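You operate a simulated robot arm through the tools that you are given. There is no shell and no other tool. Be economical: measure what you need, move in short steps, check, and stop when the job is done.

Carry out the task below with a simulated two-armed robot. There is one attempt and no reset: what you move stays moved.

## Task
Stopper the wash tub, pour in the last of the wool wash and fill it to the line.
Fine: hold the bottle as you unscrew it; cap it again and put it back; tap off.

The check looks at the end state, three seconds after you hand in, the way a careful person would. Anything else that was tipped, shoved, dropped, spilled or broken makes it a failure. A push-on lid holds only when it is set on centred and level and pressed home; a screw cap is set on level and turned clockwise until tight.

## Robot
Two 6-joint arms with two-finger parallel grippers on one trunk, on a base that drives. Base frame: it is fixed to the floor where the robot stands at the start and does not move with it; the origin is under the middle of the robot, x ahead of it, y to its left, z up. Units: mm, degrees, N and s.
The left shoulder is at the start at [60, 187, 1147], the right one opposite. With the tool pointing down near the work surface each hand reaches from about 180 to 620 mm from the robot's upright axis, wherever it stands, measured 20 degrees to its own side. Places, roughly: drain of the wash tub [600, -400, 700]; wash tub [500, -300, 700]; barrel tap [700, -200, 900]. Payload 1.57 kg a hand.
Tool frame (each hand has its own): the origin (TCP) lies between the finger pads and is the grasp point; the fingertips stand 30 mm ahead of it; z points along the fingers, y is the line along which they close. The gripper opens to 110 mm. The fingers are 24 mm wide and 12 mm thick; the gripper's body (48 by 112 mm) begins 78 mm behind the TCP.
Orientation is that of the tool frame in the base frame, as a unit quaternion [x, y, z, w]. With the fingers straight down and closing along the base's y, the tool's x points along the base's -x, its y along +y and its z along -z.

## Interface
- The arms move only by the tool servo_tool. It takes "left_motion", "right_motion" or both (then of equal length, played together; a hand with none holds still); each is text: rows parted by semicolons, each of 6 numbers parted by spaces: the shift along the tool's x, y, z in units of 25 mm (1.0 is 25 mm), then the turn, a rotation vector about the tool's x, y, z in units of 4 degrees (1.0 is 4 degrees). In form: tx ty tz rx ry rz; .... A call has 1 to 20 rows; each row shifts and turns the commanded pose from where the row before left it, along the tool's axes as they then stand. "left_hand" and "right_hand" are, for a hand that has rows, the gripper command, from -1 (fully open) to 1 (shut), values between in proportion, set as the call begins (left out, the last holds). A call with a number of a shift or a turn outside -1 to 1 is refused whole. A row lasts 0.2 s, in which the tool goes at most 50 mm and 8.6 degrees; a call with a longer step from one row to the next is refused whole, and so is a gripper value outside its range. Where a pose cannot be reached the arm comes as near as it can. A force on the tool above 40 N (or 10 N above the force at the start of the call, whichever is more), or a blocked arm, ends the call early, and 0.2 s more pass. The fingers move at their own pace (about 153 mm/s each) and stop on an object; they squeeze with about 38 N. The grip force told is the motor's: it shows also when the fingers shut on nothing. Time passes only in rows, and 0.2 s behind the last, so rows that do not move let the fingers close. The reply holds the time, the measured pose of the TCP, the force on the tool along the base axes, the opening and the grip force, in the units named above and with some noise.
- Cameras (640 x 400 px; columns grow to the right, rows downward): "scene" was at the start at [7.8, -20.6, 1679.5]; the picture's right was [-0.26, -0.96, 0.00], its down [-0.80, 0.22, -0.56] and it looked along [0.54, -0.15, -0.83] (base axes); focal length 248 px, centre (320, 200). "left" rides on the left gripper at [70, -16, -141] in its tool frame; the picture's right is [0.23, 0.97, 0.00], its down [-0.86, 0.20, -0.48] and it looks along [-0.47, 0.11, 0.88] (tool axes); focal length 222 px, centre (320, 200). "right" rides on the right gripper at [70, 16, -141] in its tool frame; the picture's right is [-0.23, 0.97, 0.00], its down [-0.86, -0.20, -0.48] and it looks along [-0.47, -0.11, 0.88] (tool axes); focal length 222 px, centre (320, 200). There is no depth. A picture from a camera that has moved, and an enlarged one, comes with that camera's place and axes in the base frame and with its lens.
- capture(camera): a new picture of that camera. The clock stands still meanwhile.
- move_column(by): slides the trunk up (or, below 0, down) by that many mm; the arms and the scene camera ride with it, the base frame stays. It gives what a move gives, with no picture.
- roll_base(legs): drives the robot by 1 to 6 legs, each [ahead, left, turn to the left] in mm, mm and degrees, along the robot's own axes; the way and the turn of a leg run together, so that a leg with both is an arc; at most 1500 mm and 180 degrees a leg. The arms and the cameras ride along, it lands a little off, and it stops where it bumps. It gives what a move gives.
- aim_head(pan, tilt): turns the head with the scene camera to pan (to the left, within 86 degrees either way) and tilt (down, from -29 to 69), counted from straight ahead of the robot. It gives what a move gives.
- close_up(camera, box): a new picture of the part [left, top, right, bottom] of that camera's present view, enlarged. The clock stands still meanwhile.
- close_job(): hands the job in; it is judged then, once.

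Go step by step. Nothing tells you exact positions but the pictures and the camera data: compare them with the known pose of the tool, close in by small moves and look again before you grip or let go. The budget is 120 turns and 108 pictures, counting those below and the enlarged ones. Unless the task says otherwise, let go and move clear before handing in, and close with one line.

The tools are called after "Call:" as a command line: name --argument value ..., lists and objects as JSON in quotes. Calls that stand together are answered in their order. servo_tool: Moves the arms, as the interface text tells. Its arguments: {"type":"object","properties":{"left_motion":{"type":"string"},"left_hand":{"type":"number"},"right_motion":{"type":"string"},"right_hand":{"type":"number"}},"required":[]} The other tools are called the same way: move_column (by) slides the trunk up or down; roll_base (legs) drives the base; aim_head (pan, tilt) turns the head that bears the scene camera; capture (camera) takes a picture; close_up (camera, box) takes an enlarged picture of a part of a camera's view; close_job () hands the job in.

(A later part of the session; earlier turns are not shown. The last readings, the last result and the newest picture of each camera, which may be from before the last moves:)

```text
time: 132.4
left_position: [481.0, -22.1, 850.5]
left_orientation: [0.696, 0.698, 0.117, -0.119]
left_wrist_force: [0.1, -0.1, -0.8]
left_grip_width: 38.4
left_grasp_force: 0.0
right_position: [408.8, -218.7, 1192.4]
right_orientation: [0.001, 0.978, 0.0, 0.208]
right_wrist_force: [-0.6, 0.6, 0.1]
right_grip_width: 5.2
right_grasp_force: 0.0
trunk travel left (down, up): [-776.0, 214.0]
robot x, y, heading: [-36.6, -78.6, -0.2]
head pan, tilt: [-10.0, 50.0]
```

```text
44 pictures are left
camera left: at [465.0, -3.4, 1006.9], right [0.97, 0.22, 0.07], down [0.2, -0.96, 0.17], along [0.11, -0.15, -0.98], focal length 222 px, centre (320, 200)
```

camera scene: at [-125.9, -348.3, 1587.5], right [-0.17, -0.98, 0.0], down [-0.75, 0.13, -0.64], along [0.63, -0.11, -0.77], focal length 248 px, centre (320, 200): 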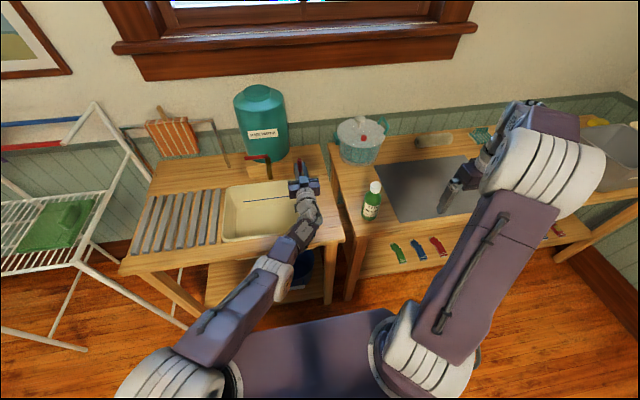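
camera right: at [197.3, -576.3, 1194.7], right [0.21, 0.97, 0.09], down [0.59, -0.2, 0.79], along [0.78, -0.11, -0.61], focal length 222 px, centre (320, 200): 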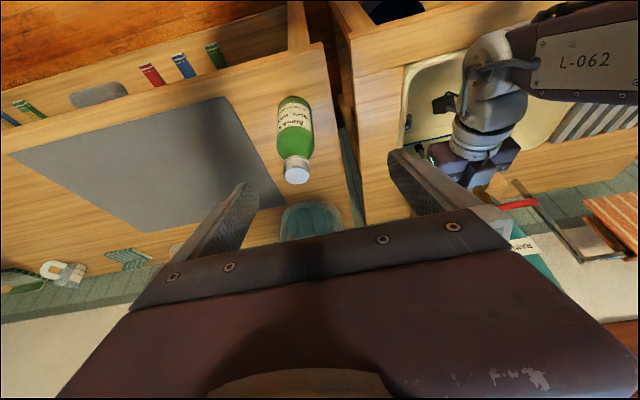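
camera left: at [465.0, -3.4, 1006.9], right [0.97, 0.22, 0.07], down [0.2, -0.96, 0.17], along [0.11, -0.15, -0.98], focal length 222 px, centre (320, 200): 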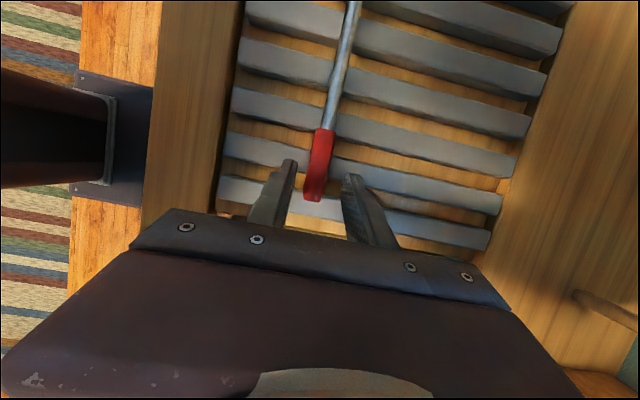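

Call:
servo_tool --left_motion "-0.07 0 0.2 0 0 0;-0.07 0 0.2 0 0 0;0 0 0 0 0 0"

Call:
servo_tool --left_motion "0 0 0 0 0 0;0 0 0 0 0 0;0 0 0 0 0 0;0.3 0 -0.9 0 0 0;0.3 0 -0.9 0 0 0;0.3 0 -0.9 0 0 0;0.3 0 -0.9 0 0 0;0.3 0 -0.9 0 0 0;0.3 0 -0.9 0 0 0;0.3 0 -0.9 0 0 0;0.3 0 -0.9 0 0 0" --left_hand 1

Call:
capture --camera "left"

```text
time: 133.2
left_position: [480.1, -23.4, 838.8]
left_orientation: [0.697, 0.698, 0.118, -0.118]
left_wrist_force: [0.2, 0.3, 0.1]
left_grip_width: 38.7
left_grasp_force: 0.0
right_position: [408.1, -219.2, 1192.7]
right_orientation: [0.001, 0.978, 0.0, 0.208]
right_wrist_force: [-0.5, 0.4, -0.6]
right_grip_width: 5.6
right_grasp_force: 0.1
trunk travel left (down, up): [-776.0, 214.0]
robot x, y, heading: [-36.7, -79.0, -0.5]
head pan, tilt: [-10.0, 50.0]
```

```text
time: 135.6
left_position: [480.3, -26.6, 1028.8]
left_orientation: [0.697, 0.697, 0.118, -0.119]
left_wrist_force: [-0.2, -0.3, -0.2]
left_grip_width: 17.5
left_grasp_force: 32.3
right_position: [408.8, -218.6, 1194.7]
right_orientation: [0.0, 0.978, 0.0, 0.208]
right_wrist_force: [0.3, 0.3, -0.1]
right_grip_width: 5.7
right_grasp_force: 0.1
trunk travel left (down, up): [-776.0, 214.0]
robot x, y, heading: [-38.7, -77.8, -0.0]
head pan, tilt: [-10.0, 50.0]
```

```text
43 pictures are left
camera left: at [465.0, -7.4, 1184.8], right [0.97, 0.22, 0.07], down [0.2, -0.96, 0.17], along [0.11, -0.15, -0.98], focal length 222 px, centre (320, 200)
```

left: 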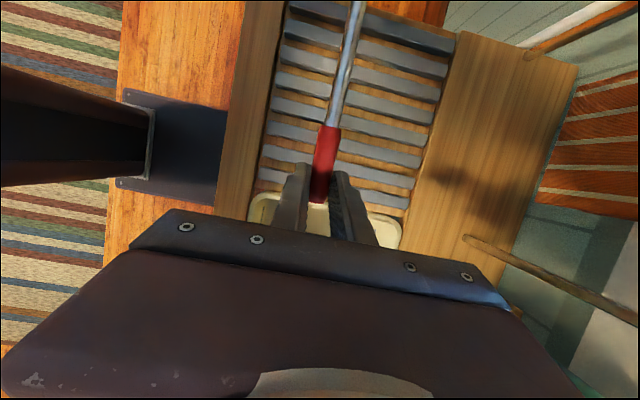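

Gripped near the handle end with a 20° lean. I'm backing the base off, then yawing back and tilting the rod upright while extending.

Call:
roll_base --legs '[[-180, 0, 0]]'

Call:
servo_tool --left_motion "0 0 0 0.342 0 -0.94;0 0 0 0.342 0 -0.94;0 0 0 0.342 0 -0.94;0 0 0 0.342 0 -0.94;0 0 0 0.342 0 -0.94;0 0 0 0.342 0 -0.94;0 0 0 0.342 0 -0.94;0 0 0 0.342 0 -0.94;0 0 0 0.342 0 -0.94;0 0 0 0.342 0 -0.94;0 0 0 0.342 0 -0.94;0 0 0 0.342 0 -0.94;0 0 0 0.342 0 -0.94;0 0 0 0.342 0 -0.94;0 0 0 0.342 0 -0.94;0 0 0 0.342 0 -0.94;0 0 0 0.342 0 -0.94;0 0 0 0.342 0 -0.94;0 0 0 0.342 0 -0.94;0 0 0 0.342 0 -0.94"

Call:
servo_tool --left_motion "0 0 0 0.342 0 -0.94;0 0 0 0.342 0 -0.94;0 0 0 0.171 0 -0.47;0 0 0 0 -1 0;0 0 0 0 -1 0;0 0 0 0 -1 0;0 0 0 0 -1 0;0 0 0 0 -1 0;0 0 0 0 -1 0;0 0 0 0 -1 0;0 0 0 0 -1 0;0 0 0 0 -1 0;0 0 0 0 -1 0;0 0 0 0 -1 0"

Call:
servo_tool --left_motion "-0.4 0 0.6 0 -1 0;-0.4 0 0.6 0 -1 0;-0.4 0 0.7 0 -1 0;-0.3 0 0.7 0 -1 0;-0.3 0 0.8 0 -1 0;-0.3 0 0.8 0 -1 0;-0.3 0 0.8 0 -1 0;-0.3 0 0.8 0 -1 0;-0.3 0 0.8 0 -1 0;-0.3 0 0.8 0 -1 0;-0.3 0 0.8 0 -1 0;0 0 0 0 -0.5 0;0 0 0 0 0 0"

```text
time: 137.1
left_position: [301.9, -24.4, 1026.5]
left_orientation: [0.696, 0.699, 0.116, -0.119]
left_wrist_force: [-0.9, 0.3, -0.4]
left_grip_width: 17.4
left_grasp_force: 32.2
right_position: [230.4, -217.4, 1191.5]
right_orientation: [0.0, 0.979, 0.0, 0.205]
right_wrist_force: [0.0, 1.1, 0.0]
right_grip_width: 5.5
right_grasp_force: 0.3
trunk travel left (down, up): [-776.0, 214.0]
robot x, y, heading: [-218.6, -76.2, 0.2]
head pan, tilt: [-10.0, 50.0]
```

```text
time: 141.3
left_position: [281.3, -19.6, 1028.4]
left_orientation: [0.084, 0.981, 0.007, -0.173]
left_wrist_force: [0.0, -0.1, -0.4]
left_grip_width: 17.3
left_grasp_force: 32.3
left hand out of reach, approached as far as the arm can: row 9, 10, 13, 14
right_position: [228.1, -216.2, 1193.1]
right_orientation: [0.0, 0.978, 0.0, 0.208]
right_wrist_force: [-0.2, 1.1, 0.2]
right_grip_width: 5.2
right_grasp_force: 0.1
trunk travel left (down, up): [-776.0, 214.0]
robot x, y, heading: [-216.3, -76.1, 0.1]
head pan, tilt: [-10.0, 50.0]
```

```text
time: 144.3
left_position: [282.4, -19.6, 1028.7]
left_orientation: [-0.005, 0.978, -0.006, 0.207]
left_wrist_force: [-0.1, -0.2, -0.9]
left_grip_width: 17.2
left_grasp_force: 32.7
right_position: [228.6, -217.7, 1193.7]
right_orientation: [0.0, 0.978, 0.0, 0.208]
right_wrist_force: [0.4, 0.8, -0.6]
right_grip_width: 5.5
right_grasp_force: 0.0
trunk travel left (down, up): [-776.0, 214.0]
robot x, y, heading: [-218.9, -78.1, 0.1]
head pan, tilt: [-10.0, 50.0]
```

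```text
time: 147.1
left_position: [487.4, -19.3, 946.3]
left_orientation: [-0.006, 0.819, -0.004, 0.574]
left_wrist_force: [0.4, 0.3, 5.4]
left_grip_width: 17.4
left_grasp_force: 32.8
right_position: [227.4, -217.8, 1193.8]
right_orientation: [0.0, 0.978, 0.0, 0.208]
right_wrist_force: [0.2, -0.2, 0.0]
right_grip_width: 5.6
right_grasp_force: 0.1
trunk travel left (down, up): [-776.0, 214.0]
robot x, y, heading: [-221.5, -79.2, 0.0]
head pan, tilt: [-10.0, 50.0]
```

The hand ended lower than intended (z 946), so the tip has probably touched the bench and the rod may have slipped. I'm looking.

Call:
capture --camera "left"

Call:
aim_head --pan 5 --tilt 50

Call:
close_up --camera "scene" --box '[220, 110, 420, 235]'

Call:
capture --camera "right"

```text
42 pictures are left
camera left: at [333.1, -37.0, 928.1], right [-0.08, 0.97, -0.23], down [-0.16, 0.21, 0.96], along [0.98, 0.12, 0.14], focal length 222 px, centre (320, 200)
```

left: 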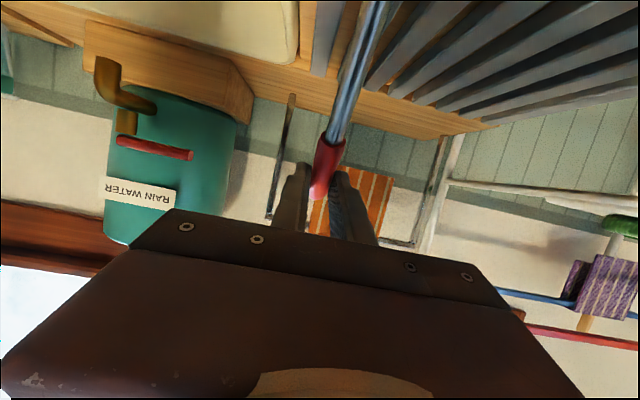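

```text
time: 147.9
left_position: [489.1, -19.0, 944.8]
left_orientation: [-0.007, 0.82, -0.004, 0.573]
left_wrist_force: [1.3, -0.1, 4.6]
left_grip_width: 17.5
left_grasp_force: 32.2
right_position: [228.4, -218.1, 1194.3]
right_orientation: [0.0, 0.978, 0.0, 0.208]
right_wrist_force: [0.9, 0.8, 0.0]
right_grip_width: 5.6
right_grasp_force: 0.1
trunk travel left (down, up): [-776.0, 214.0]
robot x, y, heading: [-218.4, -77.2, -0.1]
head pan, tilt: [5.0, 50.0]
```

```text
3.20 times, centred on (320, 172) of scene
camera zoom: at [-203.0, -72.3, 1687.5], right [0.09, -1.0, 0.0], down [-0.76, -0.07, -0.64], along [0.64, 0.06, -0.77], focal length 795 px, centre (320, 288)
```

zoom: 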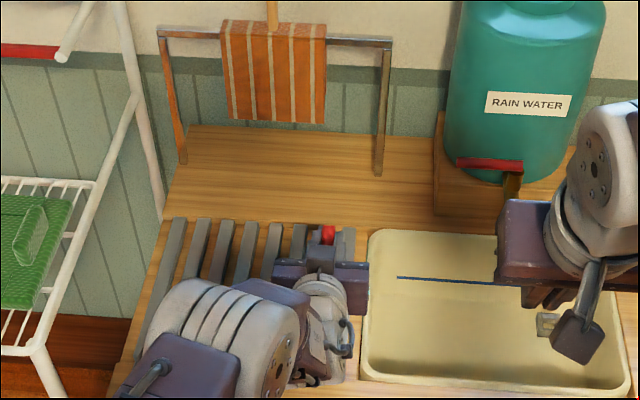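

```text
40 pictures are left
camera right: at [106.9, -200.5, 1294.8], right [0.21, 0.97, 0.09], down [0.59, -0.2, 0.78], along [0.78, -0.11, -0.61], focal length 222 px, centre (320, 200)
```

right: 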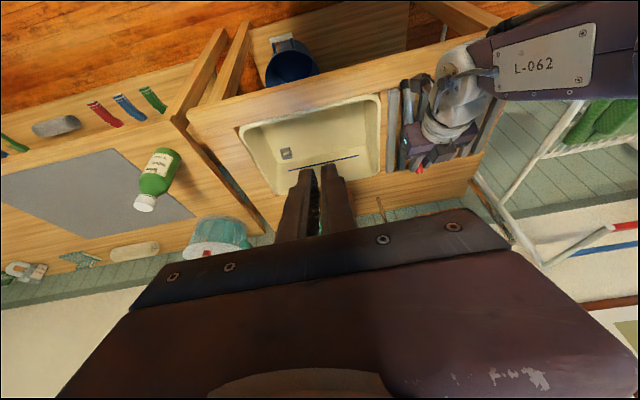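

Call:
servo_tool --left_motion "-1 0 -0.36 0 0 0;-1 0 -0.36 0 0 0;-1 0 -0.36 0 0 0;0 0 0 0 0 0"

Call:
close_up --camera "right" --box '[370, 60, 530, 180]'

Call:
capture --camera "left"

```text
time: 148.9
left_position: [490.5, -19.1, 1025.1]
left_orientation: [-0.006, 0.819, -0.004, 0.573]
left_wrist_force: [0.7, -0.2, -0.3]
left_grip_width: 17.3
left_grasp_force: 32.4
right_position: [228.4, -218.1, 1193.2]
right_orientation: [0.0, 0.978, 0.0, 0.209]
right_wrist_force: [-0.3, 0.3, 0.5]
right_grip_width: 5.5
right_grasp_force: 0.1
trunk travel left (down, up): [-776.0, 214.0]
robot x, y, heading: [-219.2, -76.6, -0.2]
head pan, tilt: [5.0, 50.0]
```

```text
3.33 times, centred on (450, 120) of right
camera zoom: at [107.4, -200.4, 1294.6], right [0.21, 0.97, 0.09], down [0.59, -0.2, 0.78], along [0.78, -0.11, -0.61], focal length 740 px, centre (-113, 467)
```

zoom: 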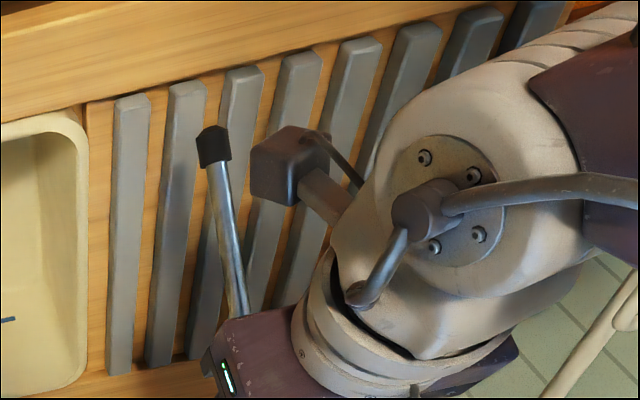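

```text
38 pictures are left
camera left: at [334.5, -36.5, 1008.6], right [-0.08, 0.97, -0.23], down [-0.16, 0.21, 0.96], along [0.98, 0.12, 0.13], focal length 222 px, centre (320, 200)
```

left: 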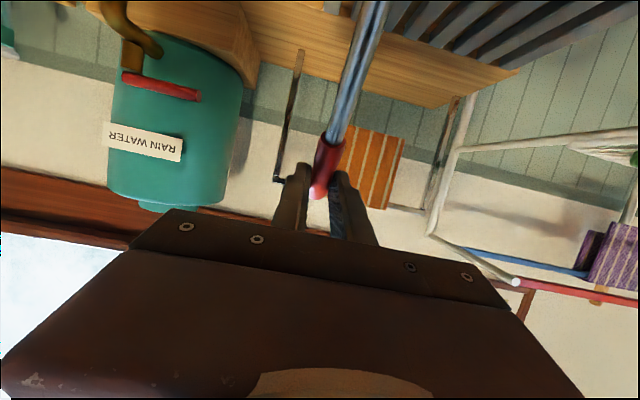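

The rod pivoted about 39° backward in the pads; its tip is near (390,-10,865). I can pivot it back by lowering the tip inside the tub and backing the base so the tub's front wall pushes it upright.

Call:
roll_base --legs '[[0, -230, 0], [65, 0, 0]]'

Call:
move_column --by -140

Call:
roll_base --legs '[[-60, 0, 0]]'

Call:
capture --camera "right"

```text
time: 151.2
left_position: [552.2, -249.6, 1027.5]
left_orientation: [-0.007, 0.819, -0.004, 0.574]
left_wrist_force: [0.4, -0.2, -0.3]
left_grip_width: 17.4
left_grasp_force: 32.5
right_position: [288.4, -448.3, 1195.1]
right_orientation: [-0.001, 0.978, 0.001, 0.209]
right_wrist_force: [-0.8, -0.6, 0.5]
right_grip_width: 5.6
right_grasp_force: 0.0
trunk travel left (down, up): [-776.0, 214.0]
robot x, y, heading: [-153.2, -310.8, -0.1]
head pan, tilt: [5.0, 50.0]
```

```text
time: 152.9
left_position: [554.9, -250.9, 885.7]
left_orientation: [-0.007, 0.82, -0.003, 0.572]
left_wrist_force: [0.3, 1.1, -0.2]
left_grip_width: 17.4
left_grasp_force: 32.3
right_position: [293.0, -449.8, 1053.9]
right_orientation: [0.0, 0.978, 0.001, 0.208]
right_wrist_force: [0.4, -0.5, -0.5]
right_grip_width: 5.5
right_grasp_force: 0.0
trunk travel left (down, up): [-636.0, 354.0]
robot x, y, heading: [-152.6, -308.9, -0.0]
head pan, tilt: [5.0, 50.0]
```

```text
time: 153.8
left_position: [493.6, -250.9, 884.3]
left_orientation: [-0.007, 0.82, -0.004, 0.572]
left_wrist_force: [-0.8, 0.3, -0.1]
left_grip_width: 17.2
left_grasp_force: 32.5
right_position: [232.9, -449.0, 1052.7]
right_orientation: [-0.001, 0.978, 0.0, 0.208]
right_wrist_force: [-0.4, -0.1, 0.5]
right_grip_width: 5.6
right_grasp_force: 0.1
trunk travel left (down, up): [-636.0, 354.0]
robot x, y, heading: [-213.6, -312.6, -0.1]
head pan, tilt: [5.0, 50.0]
```

```text
37 pictures are left
camera right: at [111.4, -432.3, 1154.7], right [0.21, 0.97, 0.09], down [0.59, -0.2, 0.78], along [0.78, -0.11, -0.61], focal length 222 px, centre (320, 200)
```

right: 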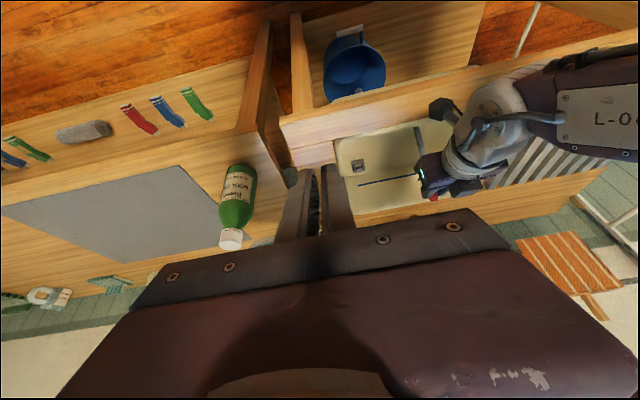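

Call:
roll_base --legs '[[-50, 0, 0]]'

Call:
close_up --camera "right" --box '[330, 90, 490, 210]'

```text
time: 154.8
left_position: [443.9, -250.8, 883.6]
left_orientation: [-0.006, 0.821, -0.004, 0.571]
left_wrist_force: [0.1, 0.1, -0.5]
left_grip_width: 17.4
left_grasp_force: 32.5
right_position: [183.3, -448.7, 1052.1]
right_orientation: [0.0, 0.978, -0.001, 0.207]
right_wrist_force: [-0.5, -0.8, 0.0]
right_grip_width: 5.4
right_grasp_force: 0.1
trunk travel left (down, up): [-636.0, 354.0]
robot x, y, heading: [-264.5, -307.3, 0.0]
head pan, tilt: [5.0, 50.0]
```

```text
3.33 times, centred on (410, 150) of right
camera zoom: at [62.1, -432.1, 1154.2], right [0.21, 0.97, 0.09], down [0.59, -0.2, 0.78], along [0.78, -0.11, -0.61], focal length 740 px, centre (20, 367)
```

zoom: 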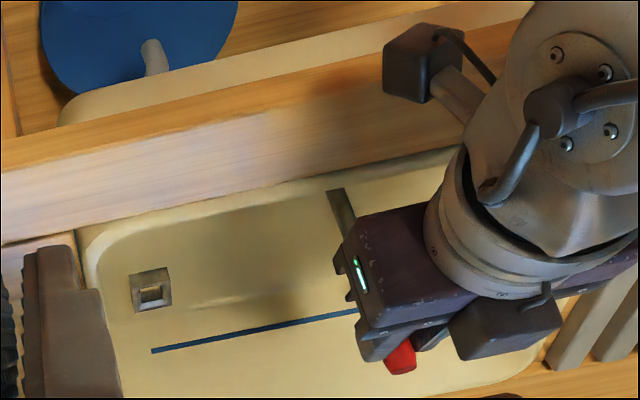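

Call:
roll_base --legs '[[-42, 0, 0]]'

Call:
roll_base --legs '[[120, 0, 0]]'

Call:
close_up --camera "right" --box '[330, 90, 490, 210]'

```text
time: 155.7
left_position: [401.7, -250.2, 882.7]
left_orientation: [-0.006, 0.821, -0.003, 0.571]
left_wrist_force: [-0.4, 0.2, -1.9]
left_grip_width: 17.1
left_grasp_force: 32.3
right_position: [140.8, -449.0, 1052.1]
right_orientation: [-0.001, 0.978, 0.0, 0.207]
right_wrist_force: [0.1, -0.2, 0.1]
right_grip_width: 5.5
right_grasp_force: 0.0
trunk travel left (down, up): [-636.0, 354.0]
robot x, y, heading: [-311.7, -308.7, -0.1]
head pan, tilt: [5.0, 50.0]
```

```text
time: 156.9
left_position: [521.3, -252.4, 884.5]
left_orientation: [-0.006, 0.821, -0.003, 0.571]
left_wrist_force: [-0.4, -0.1, -1.5]
left_grip_width: 17.2
left_grasp_force: 32.7
right_position: [259.3, -450.7, 1053.3]
right_orientation: [0.0, 0.978, 0.001, 0.209]
right_wrist_force: [-0.2, 0.1, 0.5]
right_grip_width: 5.5
right_grasp_force: 0.0
trunk travel left (down, up): [-636.0, 354.0]
robot x, y, heading: [-189.2, -311.6, 0.1]
head pan, tilt: [5.0, 50.0]
```

```text
3.33 times, centred on (410, 150) of right
camera zoom: at [138.8, -432.6, 1154.9], right [0.21, 0.97, 0.09], down [0.59, -0.2, 0.79], along [0.78, -0.11, -0.61], focal length 740 px, centre (20, 367)
```

zoom: 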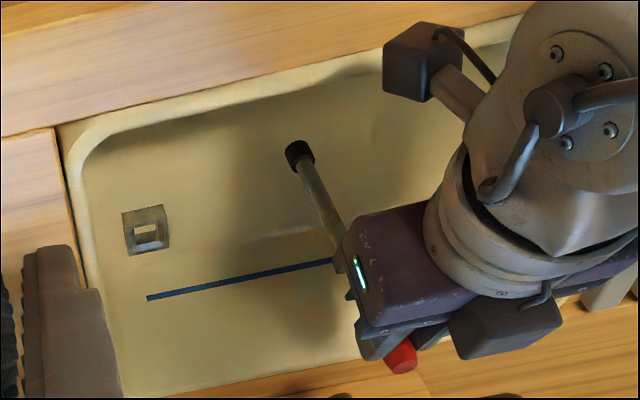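

Rod is almost upright again (about 4° back). I'll correct the pitch by 4° and drive so the tip is over the drain.

Call:
servo_tool --left_motion "0 0 0 0 -1 0;0 0 0 0 0 0"

Call:
roll_base --legs '[[0, -118, 0], [62, 0, 0]]'

Call:
close_up --camera "right" --box '[330, 90, 490, 210]'

```text
time: 157.5
left_position: [521.8, -251.2, 883.6]
left_orientation: [-0.006, 0.8, -0.003, 0.599]
left_wrist_force: [0.2, -0.1, -0.9]
left_grip_width: 17.4
left_grasp_force: 32.1
right_position: [260.5, -448.9, 1053.7]
right_orientation: [0.0, 0.978, 0.0, 0.208]
right_wrist_force: [1.0, -0.4, -0.1]
right_grip_width: 5.7
right_grasp_force: 0.0
trunk travel left (down, up): [-636.0, 354.0]
robot x, y, heading: [-186.3, -305.0, 0.1]
head pan, tilt: [5.0, 50.0]
```

```text
time: 159.3
left_position: [581.2, -374.0, 884.5]
left_orientation: [-0.005, 0.8, -0.004, 0.6]
left_wrist_force: [0.1, -1.1, -0.1]
left_grip_width: 17.4
left_grasp_force: 31.9
right_position: [320.8, -572.4, 1053.1]
right_orientation: [0.001, 0.978, -0.001, 0.209]
right_wrist_force: [0.8, 0.4, -0.3]
right_grip_width: 5.5
right_grasp_force: 0.0
trunk travel left (down, up): [-636.0, 354.0]
robot x, y, heading: [-127.5, -429.3, 0.0]
head pan, tilt: [5.0, 50.0]
```

```text
3.33 times, centred on (410, 150) of right
camera zoom: at [199.3, -554.0, 1154.7], right [0.21, 0.97, 0.09], down [0.59, -0.2, 0.78], along [0.78, -0.11, -0.61], focal length 740 px, centre (20, 367)
```

zoom: 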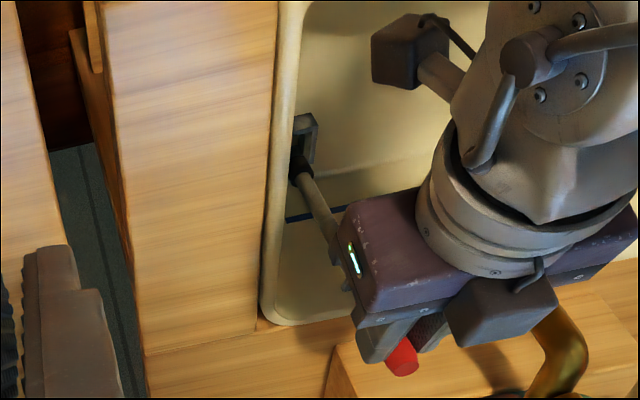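

Call:
close_up --camera "right" --box '[385, 115, 425, 145]'

```text
13.33 times, centred on (405, 130) of right
camera zoom: at [199.3, -554.0, 1154.7], right [0.21, 0.97, 0.09], down [0.59, -0.2, 0.78], along [0.78, -0.11, -0.61], focal length 2962 px, centre (-813, 1133)
```

zoom: 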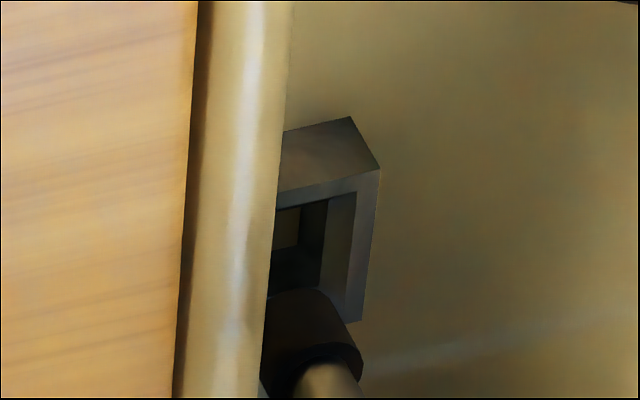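

I'm correcting +10 mm in x and +6 mm in y, lowering about 20 mm, and checking.

Call:
servo_tool --left_motion "-0.06 0.12 0.2 0 0 0;-0.06 0.12 0.2 0 0 0;0 0 0 0 0 0"

Call:
move_column --by -20

Call:
close_up --camera "right" --box '[385, 115, 425, 145]'

```text
time: 160.1
left_position: [591.2, -367.8, 883.5]
left_orientation: [-0.006, 0.8, -0.003, 0.6]
left_wrist_force: [0.6, -0.6, -0.5]
left_grip_width: 17.2
left_grasp_force: 32.4
right_position: [320.1, -571.4, 1053.2]
right_orientation: [0.0, 0.978, 0.0, 0.208]
right_wrist_force: [-0.3, -0.8, -0.3]
right_grip_width: 5.6
right_grasp_force: 0.1
trunk travel left (down, up): [-636.0, 354.0]
robot x, y, heading: [-125.3, -429.1, -0.1]
head pan, tilt: [5.0, 50.0]
```

```text
time: 160.8
left_position: [590.9, -366.3, 863.7]
left_orientation: [-0.005, 0.8, -0.004, 0.6]
left_wrist_force: [-5.3, 0.1, 4.0]
left_grip_width: 17.4
left_grasp_force: 32.3
right_position: [320.0, -570.7, 1033.4]
right_orientation: [0.0, 0.978, 0.001, 0.208]
right_wrist_force: [0.3, -0.2, -0.3]
right_grip_width: 5.6
right_grasp_force: 0.2
trunk travel left (down, up): [-616.0, 374.0]
robot x, y, heading: [-126.6, -429.8, -0.3]
head pan, tilt: [5.0, 50.0]
```

```text
13.33 times, centred on (405, 130) of right
camera zoom: at [198.4, -553.7, 1135.0], right [0.21, 0.97, 0.09], down [0.59, -0.2, 0.79], along [0.78, -0.11, -0.61], focal length 2962 px, centre (-813, 1133)
```

zoom: 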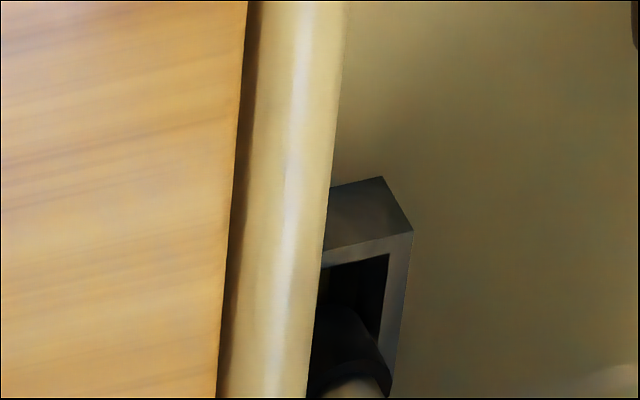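

The tip is nearly in the collar, with a light push toward -x. I'm easing back 3 mm and lowering in small steps.

Call:
servo_tool --left_motion "0.03 0 -0.115 0 0 0;0 0 0 0 0 0"

Call:
servo_tool --left_motion "0.12 0 0.035 0 0 0;0.12 0 0.035 0 0 0;0 0 0 0 0 0"

Call:
close_up --camera "right" --box '[385, 115, 425, 145]'

```text
time: 161.4
left_position: [588.6, -366.3, 862.6]
left_orientation: [-0.006, 0.801, -0.003, 0.599]
left_wrist_force: [-0.2, 0.3, -0.6]
left_grip_width: 17.2
left_grasp_force: 32.9
right_position: [320.5, -572.1, 1033.4]
right_orientation: [0.001, 0.978, 0.0, 0.207]
right_wrist_force: [0.9, -0.7, -1.0]
right_grip_width: 5.5
right_grasp_force: 0.0
trunk travel left (down, up): [-616.0, 374.0]
robot x, y, heading: [-125.7, -428.0, -0.2]
head pan, tilt: [5.0, 50.0]
```

```text
time: 162.2
left_position: [585.7, -367.7, 855.9]
left_orientation: [-0.005, 0.802, -0.004, 0.597]
left_wrist_force: [-0.7, -1.5, -2.1]
left_grip_width: 17.5
left_grasp_force: 32.3
right_position: [318.1, -570.8, 1033.7]
right_orientation: [0.001, 0.978, 0.0, 0.209]
right_wrist_force: [-0.7, 0.7, 0.4]
right_grip_width: 5.4
right_grasp_force: 0.1
trunk travel left (down, up): [-616.0, 374.0]
robot x, y, heading: [-122.6, -430.4, -0.1]
head pan, tilt: [5.0, 50.0]
```

```text
13.33 times, centred on (405, 130) of right
camera zoom: at [197.3, -554.0, 1135.3], right [0.21, 0.97, 0.09], down [0.59, -0.2, 0.79], along [0.78, -0.11, -0.61], focal length 2962 px, centre (-813, 1133)
```

zoom: 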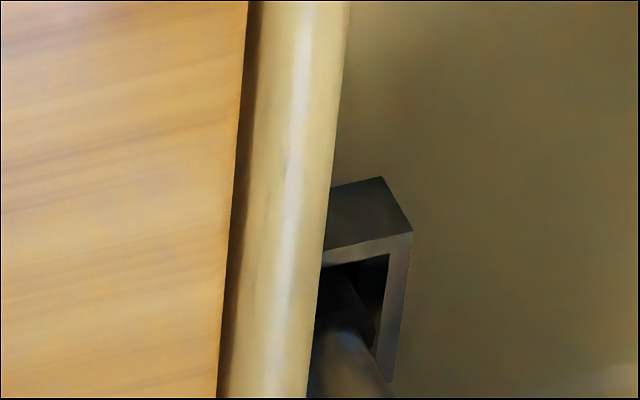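

The cap has entered the collar. I'm lowering further until it seats.

Call:
servo_tool --left_motion "0.15 0 0.08 0 0 0;0.15 0 0.08 0 0 0;0.15 0 0.06 0 0 0;0 0 0 0 0 0"

Call:
close_up --camera "right" --box '[375, 110, 455, 170]'

```text
time: 163.2
left_position: [590.2, -367.2, 851.7]
left_orientation: [-0.006, 0.797, -0.004, 0.604]
left_wrist_force: [-2.8, -0.9, 19.8]
left_grip_width: 17.1
left_grasp_force: 32.3
right_position: [316.5, -570.4, 1035.1]
right_orientation: [0.001, 0.978, -0.001, 0.209]
right_wrist_force: [0.7, 0.7, 0.1]
right_grip_width: 5.4
right_grasp_force: 0.0
trunk travel left (down, up): [-616.0, 374.0]
robot x, y, heading: [-127.5, -433.1, 0.0]
head pan, tilt: [5.0, 50.0]
```

```text
6.67 times, centred on (415, 140) of right
camera zoom: at [195.7, -554.1, 1136.1], right [0.21, 0.97, 0.09], down [0.58, -0.2, 0.79], along [0.78, -0.11, -0.61], focal length 1481 px, centre (-313, 600)
```

zoom: 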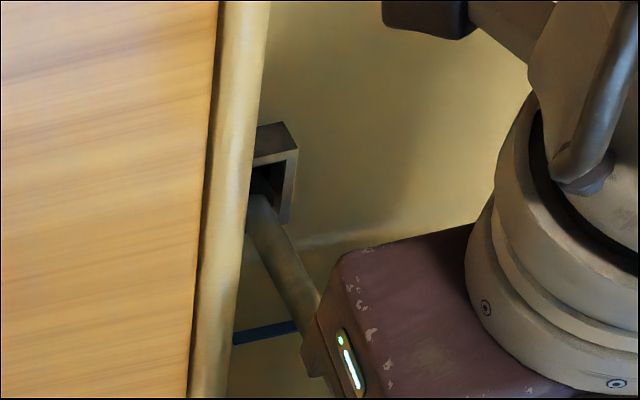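

Seated with about 20 N resistance. I'm opening the left hand and backing away along the fingers.

Call:
servo_tool --left_motion "0 0 0 0 0 0;0 0 0 0 0 0;0 0 -0.5 0 0 0;0 0 -1 0 0 0;0 0 -1 0 0 0;0 0 -1 0 0 0;-1 0 -0.5 0 0 0;-1 0 0 0 0 0;-1 0 0 0 0 0" --left_hand 0.2

Call:
capture --camera "right"

```text
time: 165.2
left_position: [527.1, -380.6, 951.1]
left_orientation: [-0.006, 0.801, -0.004, 0.599]
left_wrist_force: [-0.5, -0.2, -0.8]
left_grip_width: 43.9
left_grasp_force: 0.1
left hand out of reach, approached as far as the arm can: row 5, 6
right_position: [319.9, -571.6, 1033.1]
right_orientation: [0.001, 0.978, -0.001, 0.208]
right_wrist_force: [-0.2, 0.1, 0.6]
right_grip_width: 5.4
right_grasp_force: 0.0
trunk travel left (down, up): [-616.0, 374.0]
robot x, y, heading: [-124.1, -429.3, -0.1]
head pan, tilt: [5.0, 50.0]
```

```text
29 pictures are left
camera right: at [198.7, -553.8, 1134.9], right [0.21, 0.97, 0.09], down [0.59, -0.2, 0.79], along [0.78, -0.11, -0.61], focal length 222 px, centre (320, 200)
```

right: 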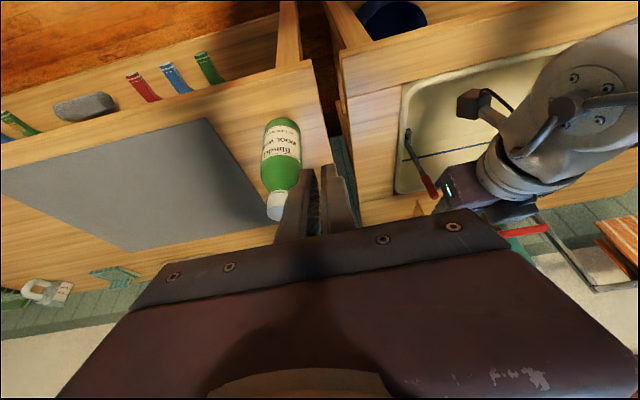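

The rod stands upright in the drain. Next is the bottle at about (422,-637): the left hand will hold its body with a 45° lean and the right hand turns the cap from above. I'm raising the trunk and arranging the arms.

Call:
move_column --by 120

Call:
servo_tool --left_motion "0 0 0 0 1 0;0 0 0 0 1 0;0 0 0 0 1 0;0 0 0 0 1 0;0 0 0 0 1 0;0 0 0 0 1 0;0 0 0 0 1 0;0 0 0 0 0.25 0;0.6 -0.5 -0.6 0 0 0;0.6 -0.5 -0.6 0 0 0;0.6 -0.5 -0.6 0 0 0;0.6 -0.5 -0.6 0 0 0;0.6 -0.5 -0.6 0 0 0;0.6 -0.5 -0.6 0 0 0;0.6 -0.5 -0.6 0 0 0;0.6 -0.5 -0.6 0 0 0" --right_motion "0 -1 0 0 1 0;0 -1 0 0 1 0;0 -1 0 0 1 0;0 -1 0 0 1 0;0 -1 0 0 1 0;0 -1 0 0 1 0;0 -1 0 0 0 0;0 -1 0 0 0 0;0 0 0 0 0 0;0 0 0 0 0 0;0 0 0 0 0 0;0 0 0 0 0 0;0 0 0 0 0 0;0 0 0 0 0 0;0 0 0 0 0 0;0 0 0 0 0 0" --left_hand -0.8 --right_hand -0.2

```text
time: 166.7
left_position: [528.4, -380.4, 1070.2]
left_orientation: [-0.005, 0.801, -0.004, 0.599]
left_wrist_force: [-0.1, 0.2, 0.0]
left_grip_width: 43.9
left_grasp_force: 0.0
right_position: [320.0, -571.0, 1152.9]
right_orientation: [0.001, 0.978, 0.0, 0.208]
right_wrist_force: [-0.2, 0.8, -0.1]
right_grip_width: 5.6
right_grasp_force: 0.0
trunk travel left (down, up): [-736.0, 254.0]
robot x, y, heading: [-121.6, -428.9, -0.1]
head pan, tilt: [5.0, 50.0]
```

```text
time: 170.1
left_position: [357.7, -478.1, 1059.5]
left_orientation: [-0.009, 0.913, 0.005, 0.408]
left_wrist_force: [-0.8, 1.0, 0.4]
left_grip_width: 98.7
left_grasp_force: 0.0
left hand out of reach, approached as far as the arm can: row 7
right_position: [319.3, -771.6, 1154.4]
right_orientation: [0.001, 1.0, 0.0, 0.0]
right_wrist_force: [-1.1, -0.3, -0.2]
right_grip_width: 66.0
right_grasp_force: 0.0
trunk travel left (down, up): [-736.0, 254.0]
robot x, y, heading: [-128.0, -429.2, -0.3]
head pan, tilt: [5.0, 50.0]
```

Call:
roll_base --legs '[[0, -145, 0]]'

Call:
capture --camera "left"

Call:
close_up --camera "scene" --box '[230, 150, 410, 270]'

```text
time: 171.4
left_position: [358.6, -618.6, 1061.3]
left_orientation: [-0.009, 0.913, 0.004, 0.407]
left_wrist_force: [0.3, 0.3, 1.1]
left_grip_width: 99.0
left_grasp_force: 0.1
right_position: [319.3, -912.3, 1154.7]
right_orientation: [0.0, 1.0, -0.001, 0.0]
right_wrist_force: [-1.1, 0.3, 0.9]
right_grip_width: 66.2
right_grasp_force: 0.0
trunk travel left (down, up): [-736.0, 254.0]
robot x, y, heading: [-121.7, -572.3, 0.1]
head pan, tilt: [5.0, 50.0]
```

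```text
28 pictures are left
camera left: at [209.3, -638.2, 1102.5], right [-0.17, 0.97, -0.17], down [0.21, 0.2, 0.96], along [0.96, 0.13, -0.24], focal length 222 px, centre (320, 200)
```

left: 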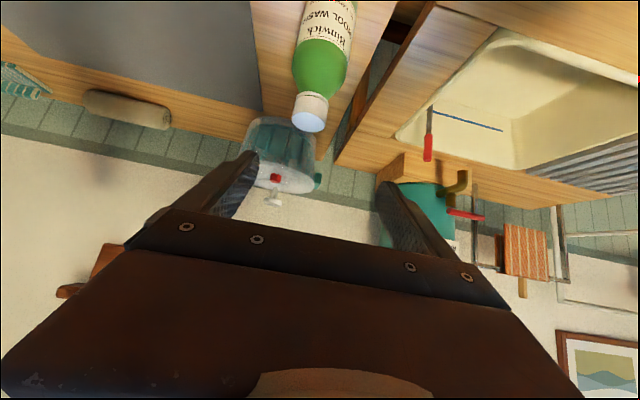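

```text
3.33 times, centred on (320, 210) of scene
camera zoom: at [-110.5, -564.7, 1647.5], right [0.09, -1.0, 0.0], down [-0.76, -0.07, -0.64], along [0.64, 0.05, -0.77], focal length 828 px, centre (320, 167)
```

zoom: 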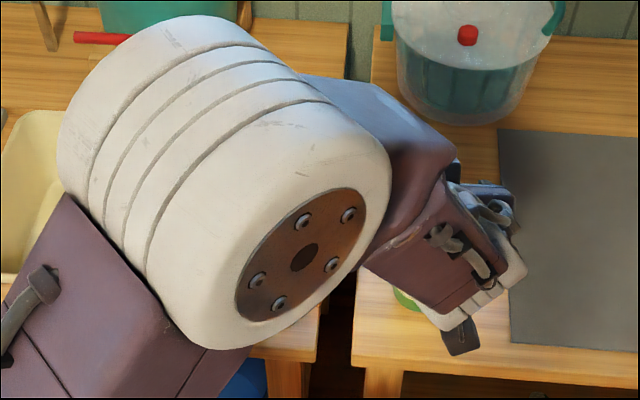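

Triangulation puts the bottle at about (401,-637), top z≈983, body about 75 mm and cap about 41 mm. I'm moving the left hand behind it, then looking before closing in.

Call:
servo_tool --left_motion "0.86 -0.12 0.28 0 0 0;0.86 -0.12 0.28 0 0 0;0.86 -0.12 0.28 0 0 0;0.86 -0.12 0.28 0 0 0;0.86 -0.12 0.28 0 0 0;0.86 -0.12 0.28 0 0 0;0 0 0 0 0 0" --left_hand -1

Call:
capture --camera "left"

```text
time: 173.0
left_position: [304.4, -639.1, 935.4]
left_orientation: [-0.009, 0.914, 0.005, 0.407]
left_wrist_force: [-1.0, 0.3, 0.6]
left_grip_width: 110.1
left_grasp_force: 0.1
right_position: [319.7, -913.2, 1154.0]
right_orientation: [0.0, 1.0, 0.001, 0.0]
right_wrist_force: [-0.5, -0.1, 0.3]
right_grip_width: 66.1
right_grasp_force: 0.1
trunk travel left (down, up): [-736.0, 254.0]
robot x, y, heading: [-125.9, -574.2, -0.1]
head pan, tilt: [5.0, 50.0]
```

```text
26 pictures are left
camera left: at [154.6, -659.0, 977.4], right [-0.17, 0.97, -0.17], down [0.21, 0.2, 0.96], along [0.96, 0.13, -0.24], focal length 222 px, centre (320, 200)
```

left: 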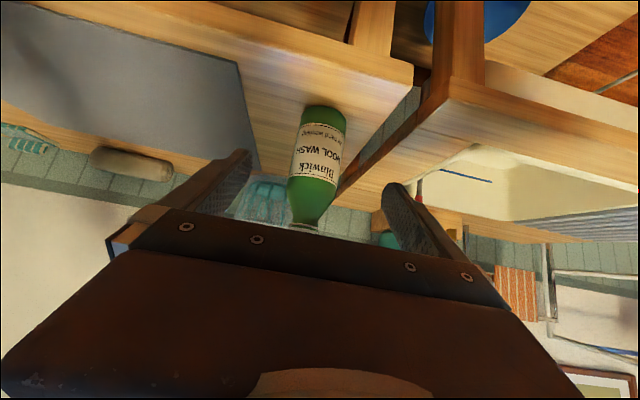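

Refined bottle position: (420,-638), top about 966, diameter about 66. I'm advancing along the fingers and gripping.

Call:
servo_tool --left_motion "-0.07 0 0.95 0 0 0;-0.07 0 0.95 0 0 0;-0.07 0 0.95 0 0 0;-0.07 0 0.95 0 0 0;-0.07 0 0.95 0 0 0;-0.07 0 0.95 0 0 0;0 0 0 0 0 0"

Call:
capture --camera "left"

```text
time: 174.6
left_position: [417.0, -637.2, 848.6]
left_orientation: [-0.009, 0.914, 0.005, 0.406]
left_wrist_force: [0.4, 0.3, 0.1]
left_grip_width: 110.1
left_grasp_force: 0.0
right_position: [318.4, -913.7, 1153.6]
right_orientation: [0.0, 1.0, 0.0, -0.001]
right_wrist_force: [0.0, -0.4, 0.3]
right_grip_width: 66.0
right_grasp_force: 0.1
trunk travel left (down, up): [-736.0, 254.0]
robot x, y, heading: [-125.4, -576.1, 0.1]
head pan, tilt: [5.0, 50.0]
```

```text
25 pictures are left
camera left: at [267.2, -656.4, 890.8], right [-0.17, 0.97, -0.17], down [0.21, 0.2, 0.96], along [0.96, 0.13, -0.24], focal length 222 px, centre (320, 200)
```

left: 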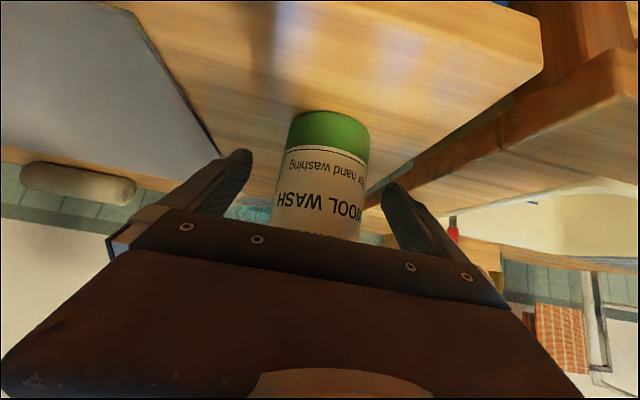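

Call:
servo_tool --left_motion "0 0 0 0 0 0;0 0 0 0 0 0;0 0 0 0 0 0;0 0 0 0 0 0" --left_hand 1

Call:
servo_tool --right_motion "-0.5 1 0 0 0 0;-0.5 1 0 0 0 0;-0.4 1 0 0 0 0;-0.3 1 0 0 0 0;-0.3 1 0 0 0 0;-0.3 1 0 0 0 0;-0.3 1 0 0 0 0;-0.3 1 0 0 0 0;-0.3 1 0 0 0 0;-0.3 1 0 0 0 0"

Call:
capture --camera "right"

```text
time: 175.6
left_position: [417.7, -636.0, 847.3]
left_orientation: [-0.009, 0.914, 0.006, 0.406]
left_wrist_force: [1.3, 0.9, 0.3]
left_grip_width: 60.6
left_grasp_force: 37.6
right_position: [320.1, -913.5, 1153.6]
right_orientation: [0.0, 1.0, -0.001, 0.0]
right_wrist_force: [-0.4, 1.1, 0.0]
right_grip_width: 66.0
right_grasp_force: 0.0
trunk travel left (down, up): [-736.0, 254.0]
robot x, y, heading: [-127.8, -571.7, -0.0]
head pan, tilt: [5.0, 50.0]
```

```text
time: 177.8
left_position: [418.1, -636.4, 849.2]
left_orientation: [-0.009, 0.913, 0.005, 0.407]
left_wrist_force: [0.9, 0.2, 0.2]
left_grip_width: 60.4
left_grasp_force: 38.3
right_position: [407.6, -663.3, 1152.7]
right_orientation: [0.0, 1.0, -0.001, 0.0]
right_wrist_force: [-1.3, 0.6, -0.6]
right_grip_width: 66.1
right_grasp_force: 0.0
trunk travel left (down, up): [-736.0, 254.0]
robot x, y, heading: [-131.8, -572.6, 0.1]
head pan, tilt: [5.0, 50.0]
```

```text
24 pictures are left
camera right: at [338.7, -645.3, 1295.7], right [0.23, 0.97, 0.0], down [0.86, -0.2, 0.48], along [0.47, -0.11, -0.88], focal length 222 px, centre (320, 200)
```

right: 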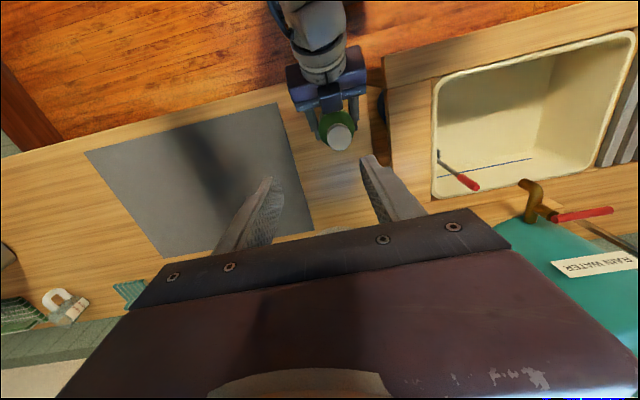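

Bottle held (60.5 mm), cap seen at about (419,-634). I'm bringing the right hand over the cap.

Call:
servo_tool --right_motion "-0.22 0.6 1 0 0 0;-0.22 0.55 1 0 0 0;0 0 1 0 0 0;0 0 1 0 0 0;0 0 1 0 0 0;0 0 0 0 0 0"

Call:
capture --camera "right"

```text
time: 179.2
left_position: [417.5, -636.1, 848.4]
left_orientation: [-0.009, 0.913, 0.006, 0.407]
left_wrist_force: [0.1, -0.2, 0.5]
left_grip_width: 60.8
left_grasp_force: 38.2
right_position: [418.7, -636.5, 1029.4]
right_orientation: [0.0, 1.0, 0.001, 0.0]
right_wrist_force: [0.1, -0.7, 0.1]
right_grip_width: 66.1
right_grasp_force: 0.0
trunk travel left (down, up): [-736.0, 254.0]
robot x, y, heading: [-124.7, -570.6, -0.1]
head pan, tilt: [5.0, 50.0]
```

```text
23 pictures are left
camera right: at [348.6, -618.8, 1170.6], right [0.23, 0.97, 0.0], down [0.86, -0.2, 0.48], along [0.47, -0.11, -0.88], focal length 222 px, centre (320, 200)
```

right: 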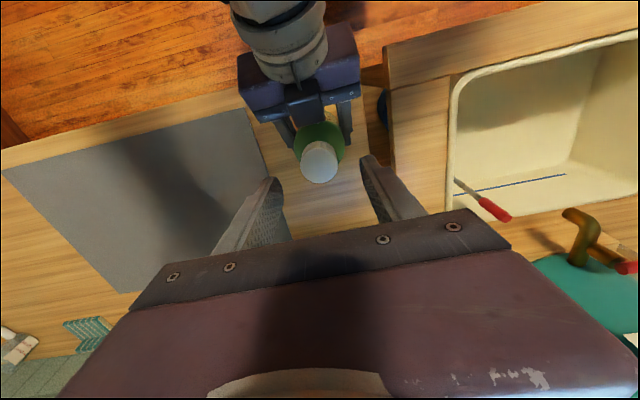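

Aligned within 3 mm. I'm pre-rotating clockwise 60°, lowering onto the cap and gripping.

Call:
servo_tool --right_motion "0.1 0.06 0 0 0 1;0 0 0 0 0 1;0 0 0 0 0 1;0 0 0 0 0 1;0 0 0 0 0 1;0 0 0 0 0 1;0 0 0 0 0 1;0 0 0 0 0 1;0 0 0 0 0 1;0 0 0 0 0 1;0 0 0 0 0 1;0 0 0 0 0 1;0 0 0 0 0 1;0 0 0 0 0 1;0 0 0 0 0 1;0 0 0.9 0 0 0;0 0 0.9 0 0 0;0 0 0.9 0 0 0;0 0 0 0 0 0"

Call:
servo_tool --right_motion "0 0 0 0 0 0;0 0 0 0 0 0;0 0 0 0 0 0" --right_hand 1

Call:
capture --camera "right"

```text
time: 183.0
left_position: [416.3, -635.7, 849.1]
left_orientation: [-0.01, 0.914, 0.006, 0.406]
left_wrist_force: [-3.4, 1.4, 4.8]
left_grip_width: 60.6
left_grasp_force: 37.7
right_position: [418.6, -631.3, 977.3]
right_orientation: [0.5, 0.866, 0.003, 0.004]
right_wrist_force: [-0.7, -1.5, 1.2]
right_grip_width: 66.0
right_grasp_force: 0.4
trunk travel left (down, up): [-736.0, 254.0]
robot x, y, heading: [-125.7, -571.8, -0.0]
head pan, tilt: [5.0, 50.0]
stopped in row 18 (right hand): the force on the tool passed its limit (the readings are from after the stop); the commanded pose is now the measured one
```

```text
time: 183.8
left_position: [416.9, -635.3, 849.0]
left_orientation: [-0.01, 0.913, 0.006, 0.408]
left_wrist_force: [13.4, 7.0, 3.1]
left_grip_width: 60.5
left_grasp_force: 38.2
right_position: [417.2, -631.7, 976.2]
right_orientation: [0.5, 0.866, 0.002, 0.003]
right_wrist_force: [-13.3, -6.5, 3.8]
right_grip_width: 33.4
right_grasp_force: 38.5
trunk travel left (down, up): [-736.0, 254.0]
robot x, y, heading: [-128.8, -573.6, -0.0]
head pan, tilt: [5.0, 50.0]
```

```text
22 pictures are left
camera right: at [395.8, -563.1, 1118.8], right [0.96, 0.29, 0.01], down [0.25, -0.84, 0.48], along [0.14, -0.46, -0.88], focal length 222 px, centre (320, 200)
```

right: 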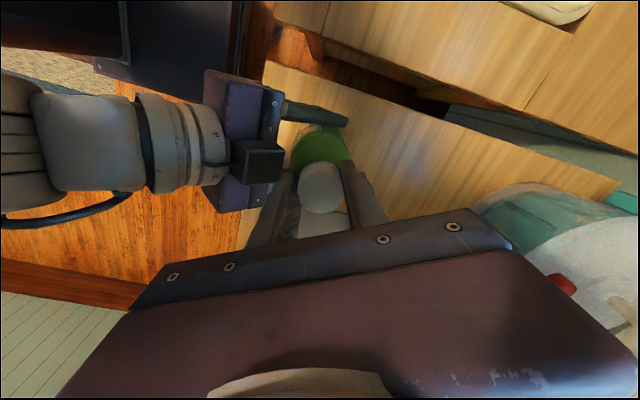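

Cap is gripped at 33.4 mm with some side load. I'm relieving it, then unscrewing anticlockwise.

Call:
servo_tool --right_motion "0 -0.06 0 0 0 0;0 -0.04 0 0 0 0;0 0 0 0 0 0"

Call:
servo_tool --right_motion "0 0 0 0 0 -1;0 0 0 0 0 -1;0 0 0 0 0 -1;0 0 0 0 0 -1;0 0 0 0 0 -1;0 0 0 0 0 -1;0 0 0 0 0 -1;0 0 0 0 0 -1;0 0 0 0 0 -1;0 0 0 0 0 -1;0 0 0 0 0 -1;0 0 0 0 0 -1;0 0 0 0 0 -1;0 0 0 0 0 -1;0 0 0 0 0 -1;0 0 0 0 0 -1;0 0 0 0 0 -1;0 0 0 0 0 -1;0 0 0 0 0 -1;0 0 0 0 0 -1"

```text
time: 184.6
left_position: [416.0, -636.9, 847.7]
left_orientation: [-0.008, 0.914, 0.005, 0.406]
left_wrist_force: [-0.8, 4.9, 9.0]
left_grip_width: 60.6
left_grasp_force: 38.4
right_position: [416.3, -633.3, 976.1]
right_orientation: [0.501, 0.865, 0.005, 0.005]
right_wrist_force: [4.4, -2.1, 0.0]
right_grip_width: 33.3
right_grasp_force: 38.2
trunk travel left (down, up): [-736.0, 254.0]
robot x, y, heading: [-124.9, -571.1, -0.1]
head pan, tilt: [5.0, 50.0]
```

```text
time: 188.8
left_position: [416.7, -635.9, 847.4]
left_orientation: [-0.009, 0.913, 0.006, 0.407]
left_wrist_force: [11.1, 23.1, 7.5]
left_grip_width: 61.0
left_grasp_force: 37.8
right_position: [415.2, -633.3, 978.3]
right_orientation: [-0.173, 0.985, -0.001, 0.005]
right_wrist_force: [-8.5, -21.0, 7.5]
right_grip_width: 32.9
right_grasp_force: 37.9
trunk travel left (down, up): [-736.0, 254.0]
robot x, y, heading: [-127.9, -570.2, 0.1]
head pan, tilt: [5.0, 50.0]
```

It turned 80° and the cap rose about 2 mm. I'm relieving side load and turning further with a small lift.

Call:
servo_tool --right_motion "0 -0.05 -0.02 0 0 0;0 -0.02 -0.004 0 0 -1;0 0 -0.004 0 0 -1;0 0 -0.004 0 0 -1;0 0 -0.004 0 0 -1;0 0 -0.004 0 0 -1;0 0 -0.004 0 0 -1;0 0 -0.004 0 0 -1;0 0 -0.004 0 0 -1;0 0 -0.004 0 0 -1;0 0 -0.004 0 0 -1;0 0 -0.004 0 0 -1;0 0 -0.004 0 0 -1;0 0 -0.004 0 0 -1;0 0 -0.004 0 0 -1;0 0 -0.004 0 0 -1;0 0 -0.004 0 0 -1;0 0 -0.004 0 0 -1;0 0 -0.004 0 0 -1;0 0 0 0 0 0"

```text
time: 193.0
left_position: [416.6, -635.9, 848.0]
left_orientation: [-0.008, 0.914, 0.004, 0.407]
left_wrist_force: [-11.6, 13.2, 7.9]
left_grip_width: 61.7
left_grasp_force: 38.5
right_position: [416.2, -634.5, 981.0]
right_orientation: [0.72, -0.694, 0.003, -0.004]
right_wrist_force: [6.8, -12.1, -0.4]
right_grip_width: 33.3
right_grasp_force: 37.8
trunk travel left (down, up): [-736.0, 254.0]
robot x, y, heading: [-124.7, -570.5, -0.2]
head pan, tilt: [5.0, 50.0]
```

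Call:
servo_tool --right_motion "0 -0.03 -0.02 0 0 0;0 0 -0.005 0 0 -1;0 0 -0.005 0 0 -1;0 0 -0.005 0 0 -1;0 0 -0.005 0 0 -1;0 0 -0.005 0 0 -1;0 0 -0.005 0 0 -1;0 0 -0.005 0 0 -1;0 0 -0.005 0 0 -1;0 0 -0.005 0 0 -1;0 0 -0.005 0 0 -1;0 0 -0.005 0 0 -1;0 0 -0.005 0 0 -1;0 0 -0.005 0 0 -1;0 0 -0.005 0 0 -1;0 0 -0.005 0 0 -1;0 0 -0.005 0 0 -1;0 0 -0.005 0 0 -1;0 0 -0.005 0 0 -1;0 0 0 0 0 0"

Call:
capture --camera "right"

```text
time: 197.2
left_position: [416.9, -637.2, 848.1]
left_orientation: [-0.009, 0.914, 0.005, 0.406]
left_wrist_force: [-1.8, 1.1, 8.1]
left_grip_width: 61.2
left_grasp_force: 38.0
right_position: [416.9, -634.9, 980.5]
right_orientation: [0.99, -0.138, 0.004, -0.002]
right_wrist_force: [1.0, -2.4, -7.5]
right_grip_width: 33.1
right_grasp_force: 38.0
trunk travel left (down, up): [-736.0, 254.0]
robot x, y, heading: [-126.1, -571.8, 0.1]
head pan, tilt: [5.0, 50.0]
```

```text
21 pictures are left
camera right: at [478.8, -669.2, 1123.7], right [-0.49, -0.87, -0.01], down [-0.77, 0.43, 0.47], along [-0.41, 0.23, -0.88], focal length 222 px, centre (320, 200)
```

right: 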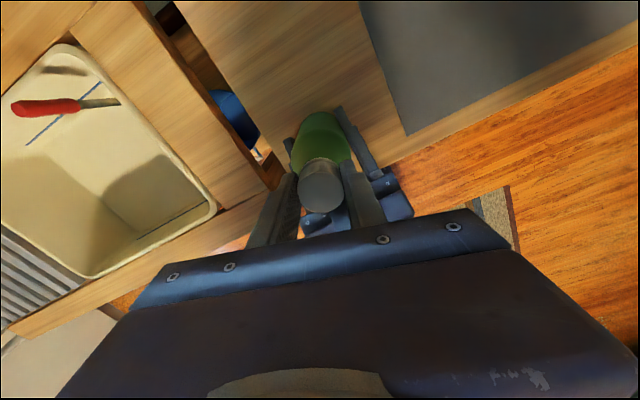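

Call:
servo_tool --right_motion "0 0 0.03 0 0 -1;0 0 0 0 0 -1;0 0 0 0 0 -1;0 0 0 0 0 -1;0 0 0 0 0 -1;0 0 0 0 0 -1;0 0 0 0 0 -1;0 0 0 0 0 -1;0 0 0 0 0 -1;0 0 0 0 0 -1;0 0 0 0 0 -1;0 0 0 0 0 -1;0 0 0 0 0 -1;0 0 0 0 0 -1;0 0 0 0 0 -1;0 0 0 0 0 -1;0 0 0 0 0 -1;0 0 0 0 0 -1;0 0 0 0 0 -1;0 0 0 0 0 0"

```text
time: 199.0
left_position: [414.6, -631.2, 844.0]
left_orientation: [-0.015, 0.915, 0.01, 0.404]
left_wrist_force: [-2.6, 13.0, 4.8]
left_grip_width: 64.9
left_grasp_force: 38.3
right_position: [410.5, -615.3, 982.7]
right_orientation: [0.995, 0.099, 0.013, 0.015]
right_wrist_force: [1.7, -10.7, 5.7]
right_grip_width: 33.4
right_grasp_force: 38.0
right hand out of reach, approached as far as the arm can: row 7, 8, 9
trunk travel left (down, up): [-736.0, 254.0]
robot x, y, heading: [-127.1, -572.4, -0.1]
head pan, tilt: [5.0, 50.0]
stopped in row 9 (left hand): the force on the tool passed its limit (the readings are from after the stop); the commanded pose is now the measured one
```

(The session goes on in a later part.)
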